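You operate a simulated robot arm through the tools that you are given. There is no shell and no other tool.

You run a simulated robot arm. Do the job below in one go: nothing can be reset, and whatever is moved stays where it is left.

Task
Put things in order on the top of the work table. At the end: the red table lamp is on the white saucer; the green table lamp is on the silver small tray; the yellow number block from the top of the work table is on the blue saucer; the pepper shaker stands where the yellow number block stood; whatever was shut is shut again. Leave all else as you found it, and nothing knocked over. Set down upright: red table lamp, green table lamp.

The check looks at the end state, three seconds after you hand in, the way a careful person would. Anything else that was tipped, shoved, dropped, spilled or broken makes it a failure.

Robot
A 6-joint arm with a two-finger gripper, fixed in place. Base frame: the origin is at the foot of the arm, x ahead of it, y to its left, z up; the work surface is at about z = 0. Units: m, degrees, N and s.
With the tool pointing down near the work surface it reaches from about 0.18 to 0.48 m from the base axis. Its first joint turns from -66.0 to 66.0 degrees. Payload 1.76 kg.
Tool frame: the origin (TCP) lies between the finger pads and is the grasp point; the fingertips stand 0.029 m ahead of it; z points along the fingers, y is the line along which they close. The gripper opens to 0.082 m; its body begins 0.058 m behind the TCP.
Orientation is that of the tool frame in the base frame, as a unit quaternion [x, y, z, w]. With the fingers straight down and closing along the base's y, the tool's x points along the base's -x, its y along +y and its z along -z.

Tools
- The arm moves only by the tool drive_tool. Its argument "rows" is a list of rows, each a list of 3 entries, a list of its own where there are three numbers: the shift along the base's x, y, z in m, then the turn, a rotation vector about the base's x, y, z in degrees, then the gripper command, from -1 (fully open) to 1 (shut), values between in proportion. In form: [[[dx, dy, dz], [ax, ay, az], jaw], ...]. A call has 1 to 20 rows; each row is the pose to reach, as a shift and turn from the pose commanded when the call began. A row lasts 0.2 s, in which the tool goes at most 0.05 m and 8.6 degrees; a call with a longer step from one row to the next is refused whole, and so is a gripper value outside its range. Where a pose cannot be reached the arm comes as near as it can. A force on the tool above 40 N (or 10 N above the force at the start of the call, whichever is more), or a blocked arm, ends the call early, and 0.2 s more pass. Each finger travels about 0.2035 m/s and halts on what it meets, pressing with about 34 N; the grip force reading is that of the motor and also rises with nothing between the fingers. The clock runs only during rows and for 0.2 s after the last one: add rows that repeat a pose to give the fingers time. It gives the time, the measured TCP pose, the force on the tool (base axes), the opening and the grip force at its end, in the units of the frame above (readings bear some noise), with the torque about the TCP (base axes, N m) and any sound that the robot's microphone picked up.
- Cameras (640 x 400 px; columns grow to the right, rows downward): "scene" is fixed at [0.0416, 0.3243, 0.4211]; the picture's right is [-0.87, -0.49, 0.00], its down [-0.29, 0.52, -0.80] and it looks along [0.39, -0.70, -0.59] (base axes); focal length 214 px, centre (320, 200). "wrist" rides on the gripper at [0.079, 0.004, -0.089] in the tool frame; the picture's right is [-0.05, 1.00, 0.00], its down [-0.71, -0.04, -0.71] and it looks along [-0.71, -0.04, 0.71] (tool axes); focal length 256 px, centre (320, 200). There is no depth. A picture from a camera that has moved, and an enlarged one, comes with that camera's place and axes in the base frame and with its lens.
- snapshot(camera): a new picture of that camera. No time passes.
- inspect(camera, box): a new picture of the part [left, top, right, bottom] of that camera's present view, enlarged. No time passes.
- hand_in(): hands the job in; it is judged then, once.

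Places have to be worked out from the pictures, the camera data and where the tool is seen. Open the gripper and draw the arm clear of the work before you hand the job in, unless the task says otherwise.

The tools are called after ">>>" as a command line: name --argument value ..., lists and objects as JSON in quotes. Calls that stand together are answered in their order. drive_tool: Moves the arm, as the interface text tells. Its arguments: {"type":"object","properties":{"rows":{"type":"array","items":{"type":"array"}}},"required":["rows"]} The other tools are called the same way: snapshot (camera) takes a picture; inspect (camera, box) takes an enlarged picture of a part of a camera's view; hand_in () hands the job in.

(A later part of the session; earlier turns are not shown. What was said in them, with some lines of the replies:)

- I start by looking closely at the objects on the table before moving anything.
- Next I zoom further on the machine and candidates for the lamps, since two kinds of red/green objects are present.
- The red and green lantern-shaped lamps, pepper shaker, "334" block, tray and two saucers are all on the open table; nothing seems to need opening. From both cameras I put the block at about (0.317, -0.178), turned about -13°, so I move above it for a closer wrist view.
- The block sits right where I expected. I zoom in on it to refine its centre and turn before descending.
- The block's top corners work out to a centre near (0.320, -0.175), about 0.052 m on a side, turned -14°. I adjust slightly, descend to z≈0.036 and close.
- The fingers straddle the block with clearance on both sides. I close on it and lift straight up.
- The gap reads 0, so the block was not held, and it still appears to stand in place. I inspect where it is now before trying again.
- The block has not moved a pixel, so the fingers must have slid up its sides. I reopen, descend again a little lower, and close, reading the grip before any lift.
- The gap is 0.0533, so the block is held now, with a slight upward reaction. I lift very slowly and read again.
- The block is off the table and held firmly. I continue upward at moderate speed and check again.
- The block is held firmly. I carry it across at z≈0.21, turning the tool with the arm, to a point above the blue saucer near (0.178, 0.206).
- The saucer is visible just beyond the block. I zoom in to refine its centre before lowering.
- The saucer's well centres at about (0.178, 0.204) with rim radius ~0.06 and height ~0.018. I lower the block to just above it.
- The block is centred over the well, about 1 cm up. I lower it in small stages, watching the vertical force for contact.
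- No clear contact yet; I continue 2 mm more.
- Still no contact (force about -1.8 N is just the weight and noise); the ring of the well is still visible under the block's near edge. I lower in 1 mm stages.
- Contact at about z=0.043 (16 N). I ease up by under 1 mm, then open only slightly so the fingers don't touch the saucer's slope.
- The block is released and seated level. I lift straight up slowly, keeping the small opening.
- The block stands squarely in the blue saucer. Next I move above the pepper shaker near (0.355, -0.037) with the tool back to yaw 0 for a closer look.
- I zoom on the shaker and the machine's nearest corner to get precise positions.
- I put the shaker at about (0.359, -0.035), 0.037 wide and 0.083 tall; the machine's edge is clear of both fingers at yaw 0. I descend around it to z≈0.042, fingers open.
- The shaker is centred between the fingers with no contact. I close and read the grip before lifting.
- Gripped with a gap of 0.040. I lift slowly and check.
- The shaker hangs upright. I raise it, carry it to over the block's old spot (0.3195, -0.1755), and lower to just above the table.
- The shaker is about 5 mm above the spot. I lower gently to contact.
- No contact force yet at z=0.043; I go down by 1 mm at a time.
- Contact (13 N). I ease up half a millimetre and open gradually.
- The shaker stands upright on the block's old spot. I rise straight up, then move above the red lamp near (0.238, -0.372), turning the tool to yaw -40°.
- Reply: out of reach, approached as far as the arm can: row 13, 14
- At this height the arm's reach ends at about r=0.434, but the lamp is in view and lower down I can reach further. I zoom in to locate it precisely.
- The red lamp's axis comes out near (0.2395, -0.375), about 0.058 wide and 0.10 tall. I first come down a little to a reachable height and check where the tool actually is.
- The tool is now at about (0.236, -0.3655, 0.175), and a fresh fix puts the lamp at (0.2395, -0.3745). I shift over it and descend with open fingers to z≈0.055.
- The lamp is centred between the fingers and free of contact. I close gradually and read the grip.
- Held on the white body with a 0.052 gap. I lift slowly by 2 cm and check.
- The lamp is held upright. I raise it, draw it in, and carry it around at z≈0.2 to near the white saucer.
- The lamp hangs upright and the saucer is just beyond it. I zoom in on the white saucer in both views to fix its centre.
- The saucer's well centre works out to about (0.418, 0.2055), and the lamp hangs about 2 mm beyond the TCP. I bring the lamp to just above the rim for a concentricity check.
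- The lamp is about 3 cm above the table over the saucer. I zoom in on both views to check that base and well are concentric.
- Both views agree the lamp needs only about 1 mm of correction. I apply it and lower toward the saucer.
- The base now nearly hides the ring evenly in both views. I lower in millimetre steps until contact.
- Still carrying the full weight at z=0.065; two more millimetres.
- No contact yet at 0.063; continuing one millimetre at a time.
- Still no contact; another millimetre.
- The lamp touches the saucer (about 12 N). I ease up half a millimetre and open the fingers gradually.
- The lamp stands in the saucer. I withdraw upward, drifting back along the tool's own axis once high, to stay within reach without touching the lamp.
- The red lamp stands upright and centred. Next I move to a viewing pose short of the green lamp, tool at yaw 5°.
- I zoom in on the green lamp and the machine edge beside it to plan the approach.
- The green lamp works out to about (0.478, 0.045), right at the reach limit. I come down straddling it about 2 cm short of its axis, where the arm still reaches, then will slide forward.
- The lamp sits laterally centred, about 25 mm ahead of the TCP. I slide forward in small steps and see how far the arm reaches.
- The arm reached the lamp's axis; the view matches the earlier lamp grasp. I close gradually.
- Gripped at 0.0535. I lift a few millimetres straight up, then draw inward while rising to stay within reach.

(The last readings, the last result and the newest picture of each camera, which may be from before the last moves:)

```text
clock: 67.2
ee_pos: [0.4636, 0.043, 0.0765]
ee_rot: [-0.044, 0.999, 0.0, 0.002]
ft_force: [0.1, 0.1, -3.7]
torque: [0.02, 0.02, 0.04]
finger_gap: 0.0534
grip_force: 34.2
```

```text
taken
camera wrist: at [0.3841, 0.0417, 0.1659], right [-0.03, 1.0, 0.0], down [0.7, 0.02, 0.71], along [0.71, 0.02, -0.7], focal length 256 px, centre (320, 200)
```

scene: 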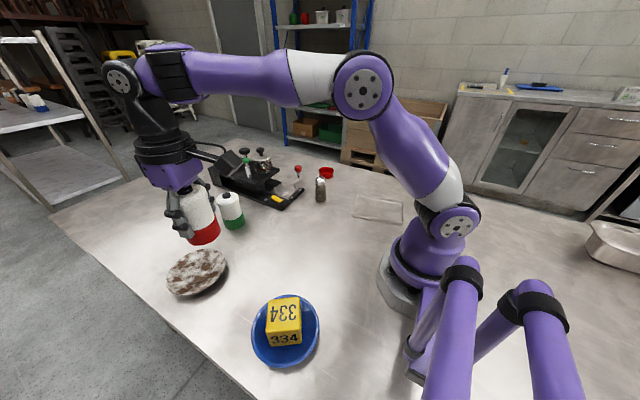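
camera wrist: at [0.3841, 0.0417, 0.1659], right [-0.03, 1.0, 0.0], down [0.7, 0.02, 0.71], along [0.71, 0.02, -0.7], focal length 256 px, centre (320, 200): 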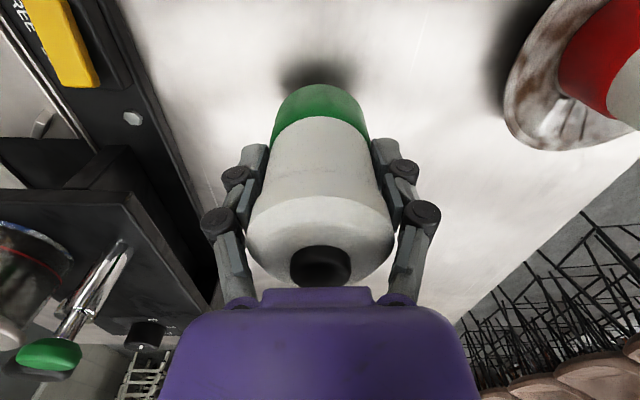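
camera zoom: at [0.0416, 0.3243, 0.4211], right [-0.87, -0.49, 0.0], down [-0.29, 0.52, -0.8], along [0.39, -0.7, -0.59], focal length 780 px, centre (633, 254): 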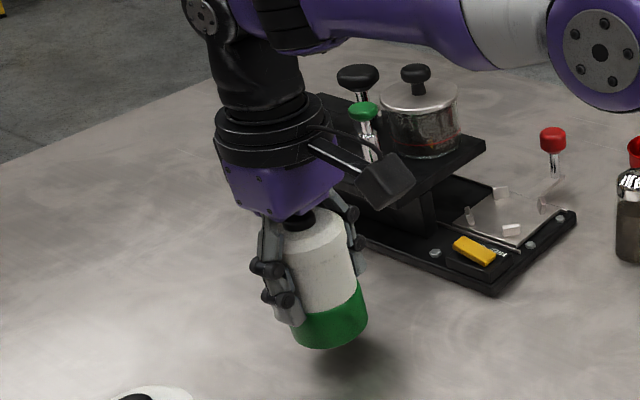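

The green lamp is held upright. I carry it inward and around at z≈0.2 to above the silver tray, whose centre I put near (0.138, -0.221).

>>> drive_tool --rows '[[[-0.005, 0, 0.02], [0, 0, 0], 1], [[-0.02, -0.002, 0.05], [0, 0, 0], 1], [[-0.045, -0.004, 0.08], [0, 0, 0], 1], [[-0.075, -0.01, 0.105], [0, 0, 0], 1], [[-0.105, -0.02, 0.12], [0, 0, -3], 1], [[-0.135, -0.037, 0.122], [0, 0, -7], 1], [[-0.163, -0.06, 0.122], [0, 0, -11], 1], [[-0.19, -0.085, 0.122], [0, 0, -15], 1], [[-0.213, -0.112, 0.122], [0, 0, -20], 1], [[-0.233, -0.14, 0.122], [0, 0, -25], 1], [[-0.252, -0.167, 0.122], [0, 0, -30], 1], [[-0.27, -0.193, 0.122], [0, 0, -35], 1], [[-0.287, -0.218, 0.122], [0, 0, -39], 1], [[-0.302, -0.238, 0.122], [0, 0, -43], 1], [[-0.313, -0.253, 0.12], [0, 0, -46], 1], [[-0.32, -0.262, 0.115], [0, 0, -49], 1], [[-0.3248, -0.266, 0.11], [0, 0, -50], 1], [[-0.3248, -0.266, 0.11], [0, 0, -50], 1]]'

>>> snapshot --camera "wrist"

>>> snapshot --camera "scene"

```text
clock: 71.0
ee_pos: [0.138, -0.2226, 0.1862]
ee_rot: [0.383, 0.924, -0.001, 0.001]
ft_force: [0.0, -0.5, -2.9]
torque: [-0.01, 0.0, -0.01]
finger_gap: 0.0531
grip_force: 33.7
```

```text
taken
camera wrist: at [0.0854, -0.1627, 0.2758], right [0.74, 0.67, 0.0], down [0.47, -0.53, 0.71], along [0.47, -0.53, -0.71], focal length 256 px, centre (320, 200)
```

wrist: 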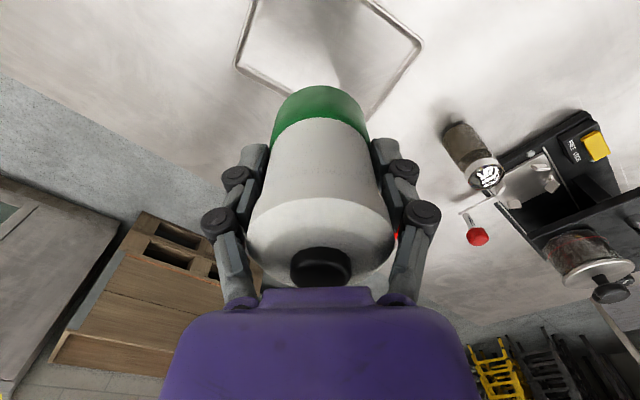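

```text
taken
```

scene: 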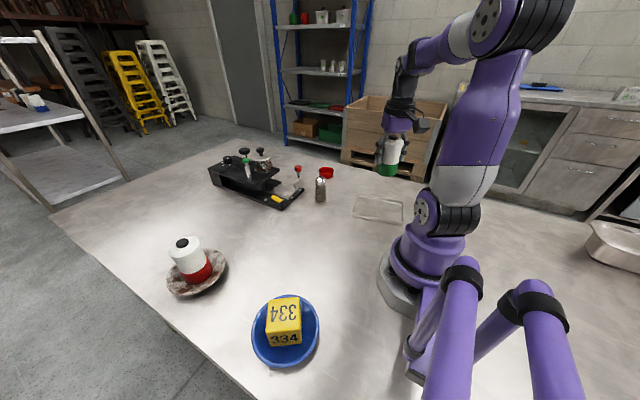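

The tray's visible corners confirm its centre at about (0.138, -0.219). I lower the lamp to about 1 cm above the tray.

>>> drive_tool --rows '[[[-0.001, 0.0015, -0.02], [0, 0, 0], 1], [[-0.002, 0.003, -0.045], [0, 0, 0], 1], [[-0.002, 0.003, -0.07], [0, 0, 0], 1], [[-0.002, 0.003, -0.09], [0, 0, 0], 1], [[-0.002, 0.003, -0.105], [0, 0, 0], 1], [[-0.002, 0.003, -0.115], [0, 0, 0], 1], [[-0.002, 0.003, -0.117], [0, 0, 0], 1], [[-0.002, 0.003, -0.117], [0, 0, 0], 1]]'

>>> snapshot --camera "wrist"

>>> inspect --camera "scene" --box '[320, 130, 448, 230]'

```text
clock: 72.8
ee_pos: [0.1369, -0.2189, 0.0693]
ee_rot: [0.383, 0.924, -0.001, 0.001]
ft_force: [0.1, 0.1, -4.4]
torque: [-0.01, 0.02, -0.02]
finger_gap: 0.0531
grip_force: 33.4
```

```text
taken
camera wrist: at [0.0834, -0.1594, 0.1584], right [0.74, 0.67, 0.0], down [0.47, -0.52, 0.71], along [0.47, -0.53, -0.71], focal length 256 px, centre (320, 200)
```

wrist: 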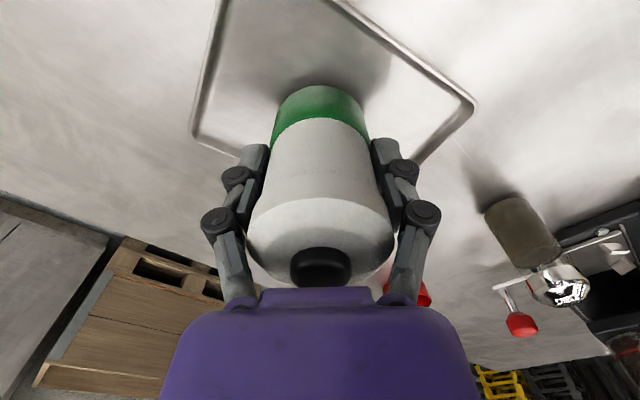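

```text
4.00 times, centred on (384, 180) of scene
camera zoom: at [0.0416, 0.3243, 0.4211], right [-0.87, -0.49, 0.0], down [-0.29, 0.52, -0.8], along [0.39, -0.7, -0.59], focal length 858 px, centre (64, 280)
```

zoom: 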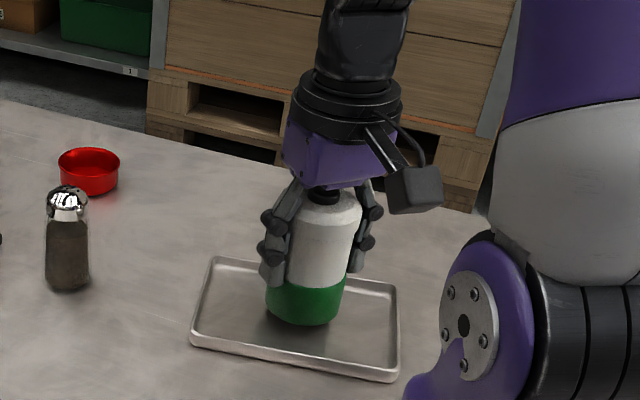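

The lamp is well inside the tray's rim. I lower it 6 mm and then by single millimetres.

>>> drive_tool --rows '[[[0, 0, -0.002], [0, 0, 0], 1], [[0, 0, -0.004], [0, 0, 0], 1], [[0, 0, -0.006], [0, 0, 0], 1], [[0, 0, -0.007], [0, 0, 0], 1], [[0, 0, -0.007], [0, 0, 0], 1]]'

```text
clock: 74.0
ee_pos: [0.1379, -0.2188, 0.0635]
ee_rot: [0.383, 0.924, -0.001, 0.002]
ft_force: [-0.4, 0.1, -3.2]
torque: [-0.01, 0.0, -0.01]
finger_gap: 0.0531
grip_force: 34.5
```

No contact at 0.064; two more millimetres.

>>> drive_tool --rows '[[[0, 0, -0.001], [0, 0, 0], 1], [[0, 0, -0.002], [0, 0, 0], 1], [[0, 0, -0.002], [0, 0, 0], 1]]'

```text
clock: 74.8
ee_pos: [0.1377, -0.2189, 0.0604]
ee_rot: [0.383, 0.924, 0.0, 0.0]
ft_force: [0.3, 0.4, -2.5]
torque: [-0.01, 0.02, -0.04]
finger_gap: 0.0532
grip_force: 34.3
```

Still free at 0.062; another millimetre.

>>> drive_tool --rows '[[[0, 0, -0.0005], [0, 0, 0], 1], [[0, 0, -0.001], [0, 0, 0], 1], [[0, 0, -0.001], [0, 0, 0], 1]]'

```text
clock: 75.6
ee_pos: [0.1376, -0.2191, 0.0602]
ee_rot: [0.383, 0.924, -0.001, 0.002]
ft_force: [-3.6, 5.7, 23.2]
torque: [-0.03, -0.05, 0.01]
finger_gap: 0.0534
grip_force: 34.0
```

Contact (23 N). I ease up just under 1 mm and open gradually.

>>> drive_tool --rows '[[[0, 0, 0.0008], [0, 0, 0], 1], [[0, 0, 0.0008], [0, 0, 0], 1], [[0, 0, 0.0008], [0, 0, 0], 0], [[0, 0, 0.0008], [0, 0, 0], -0.35], [[0, 0, 0.0008], [0, 0, 0], -0.55], [[0, 0, 0.0008], [0, 0, 0], -0.8], [[0, 0, 0.0008], [0, 0, 0], -1], [[0, 0, 0.0008], [0, 0, 0], -1]]'

>>> snapshot --camera "wrist"

>>> inspect --camera "scene" --box '[320, 130, 448, 230]'

```text
clock: 77.4
ee_pos: [0.1369, -0.2186, 0.0606]
ee_rot: [0.384, 0.924, 0.0, 0.001]
ft_force: [0.1, -0.2, 0.2]
torque: [0.0, 0.0, 0.07]
finger_gap: 0.0822
grip_force: 0.1
```

```text
taken
camera wrist: at [0.0839, -0.1596, 0.1495], right [0.74, 0.67, 0.0], down [0.47, -0.52, 0.71], along [0.47, -0.53, -0.71], focal length 256 px, centre (320, 200)
```

wrist: 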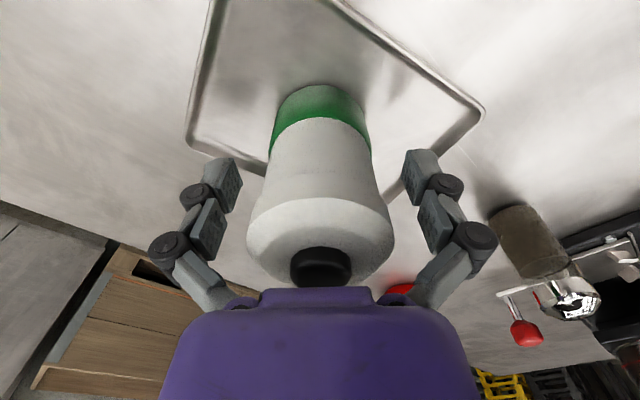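

```text
4.00 times, centred on (384, 180) of scene
camera zoom: at [0.0416, 0.3243, 0.4211], right [-0.87, -0.49, 0.0], down [-0.29, 0.52, -0.8], along [0.39, -0.7, -0.59], focal length 858 px, centre (64, 280)
```

zoom: 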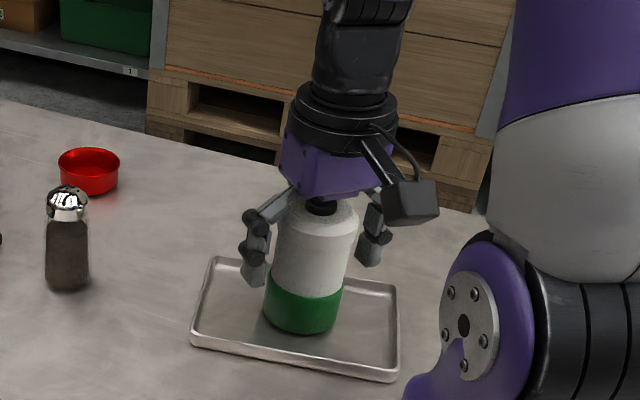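

The green lamp stands in the tray, released. I lift straight up and clear of it.

>>> drive_tool --rows '[[[0, 0, 0.01], [0, 0, 0], -1], [[0, 0, 0.03], [0, 0, 0], -1], [[0, 0, 0.06], [0, 0, 0], -1], [[0, 0, 0.095], [0, 0, 0], -1], [[0, 0, 0.13], [0, 0, 0], -1], [[0, 0, 0.165], [0, 0, 0], -1], [[0, 0, 0.2], [0, 0, 0], -1], [[0.01, 0.01, 0.225], [0, 0, 4], -1], [[0.03, 0.035, 0.245], [0, 0, 10], -1], [[0.05, 0.065, 0.26], [0, 0, 16], -1], [[0.068, 0.1, 0.27], [0, 0, 22], -1], [[0.083, 0.135, 0.275], [0, 0, 28], -1], [[0.095, 0.165, 0.278], [0, 0, 34], -1], [[0.102, 0.19, 0.278], [0, 0, 40], -1], [[0.104, 0.205, 0.278], [0, 0, 45], -1], [[0.104, 0.205, 0.278], [0, 0, 45], -1]]'

>>> snapshot --camera "wrist"

>>> snapshot --camera "scene"

>>> inspect --camera "scene" --box '[200, 130, 420, 267]'

>>> inspect --camera "scene" --box '[150, 220, 438, 400]'

```text
clock: 80.8
ee_pos: [0.2413, -0.0133, 0.3379]
ee_rot: [-0.001, 1.0, 0.0, 0.0]
ft_force: [-0.3, -0.4, -0.5]
torque: [0.01, 0.02, 0.02]
finger_gap: 0.0821
grip_force: 0.1
```

```text
taken
camera wrist: at [0.1618, -0.0092, 0.4281], right [0.05, 1.0, 0.0], down [0.7, -0.04, 0.71], along [0.71, -0.04, -0.71], focal length 256 px, centre (320, 200)
```

wrist: 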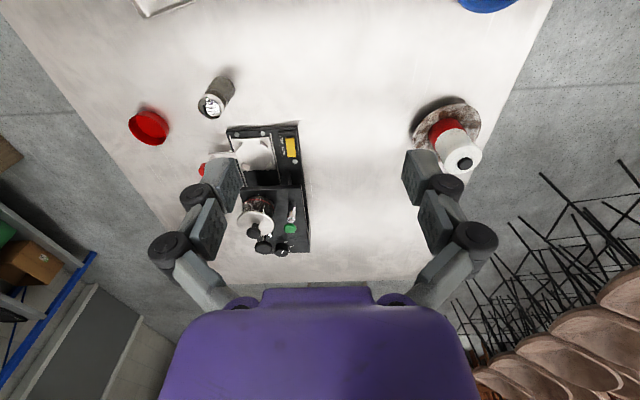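

```text
taken
```

scene: 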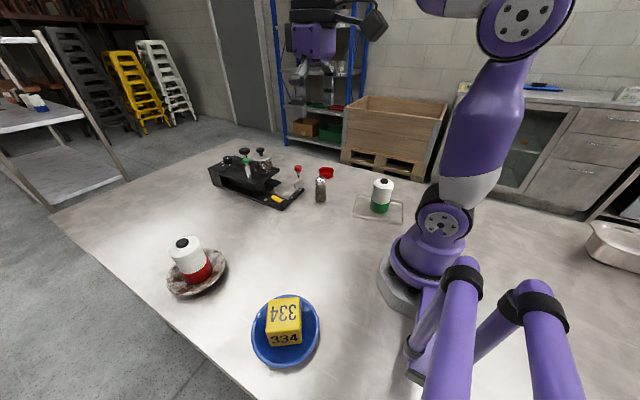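

```text
2.91 times, centred on (310, 198) of scene
camera zoom: at [0.0416, 0.3243, 0.4211], right [-0.87, -0.49, 0.0], down [-0.29, 0.52, -0.8], along [0.39, -0.7, -0.59], focal length 624 px, centre (349, 204)
```

zoom: 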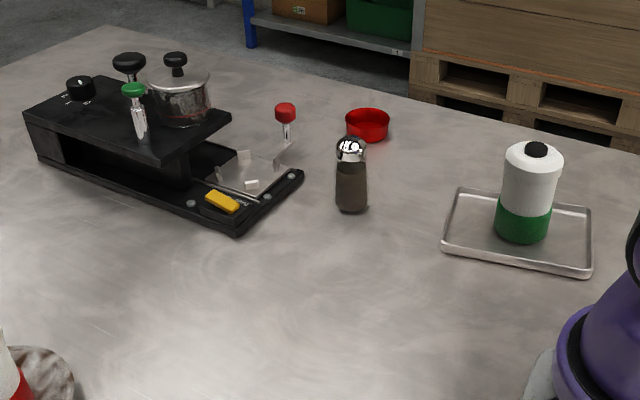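

```text
2.22 times, centred on (294, 310) of scene
camera zoom: at [0.0416, 0.3243, 0.4211], right [-0.87, -0.49, 0.0], down [-0.29, 0.52, -0.8], along [0.39, -0.7, -0.59], focal length 477 px, centre (378, -44)
```

zoom: 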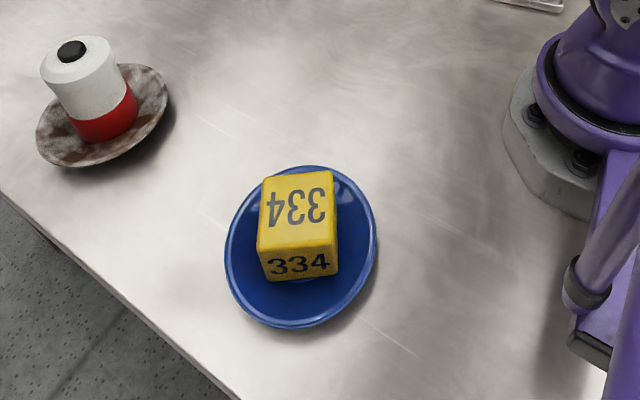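

Everything is where it should be: red lamp upright on the white saucer, green lamp upright on the tray, block on the blue saucer and the shaker on the block's old spot. The machine, red dish and dishes match the first pictures, nothing had to be opened, and the gripper is open and clear, so I hand in.

>>> hand_in

```text
The job is handed in.
```

The job is handed in. In the last pictures before that, everything was in place:

- **Red table lamp:** standing upright on the white saucer.
- **Green table lamp:** standing upright on the silver small tray.
- **Yellow number block:** sitting level on the blue saucer.
- **Pepper shaker:** standing upright where the block stood, within about 2 mm by the camera.

I took the mottled brown-and-white saucer to be the white saucer, and the two lantern-shaped objects with red and green bases to be the lamps. My first grip on the block closed on nothing, but the pictures showed the block had not moved.

Nothing had to be opened. The rest of the table matched the first pictures, apart from a shift of about 1 mm in the blue saucer. I left the gripper open and the arm clear of the table.
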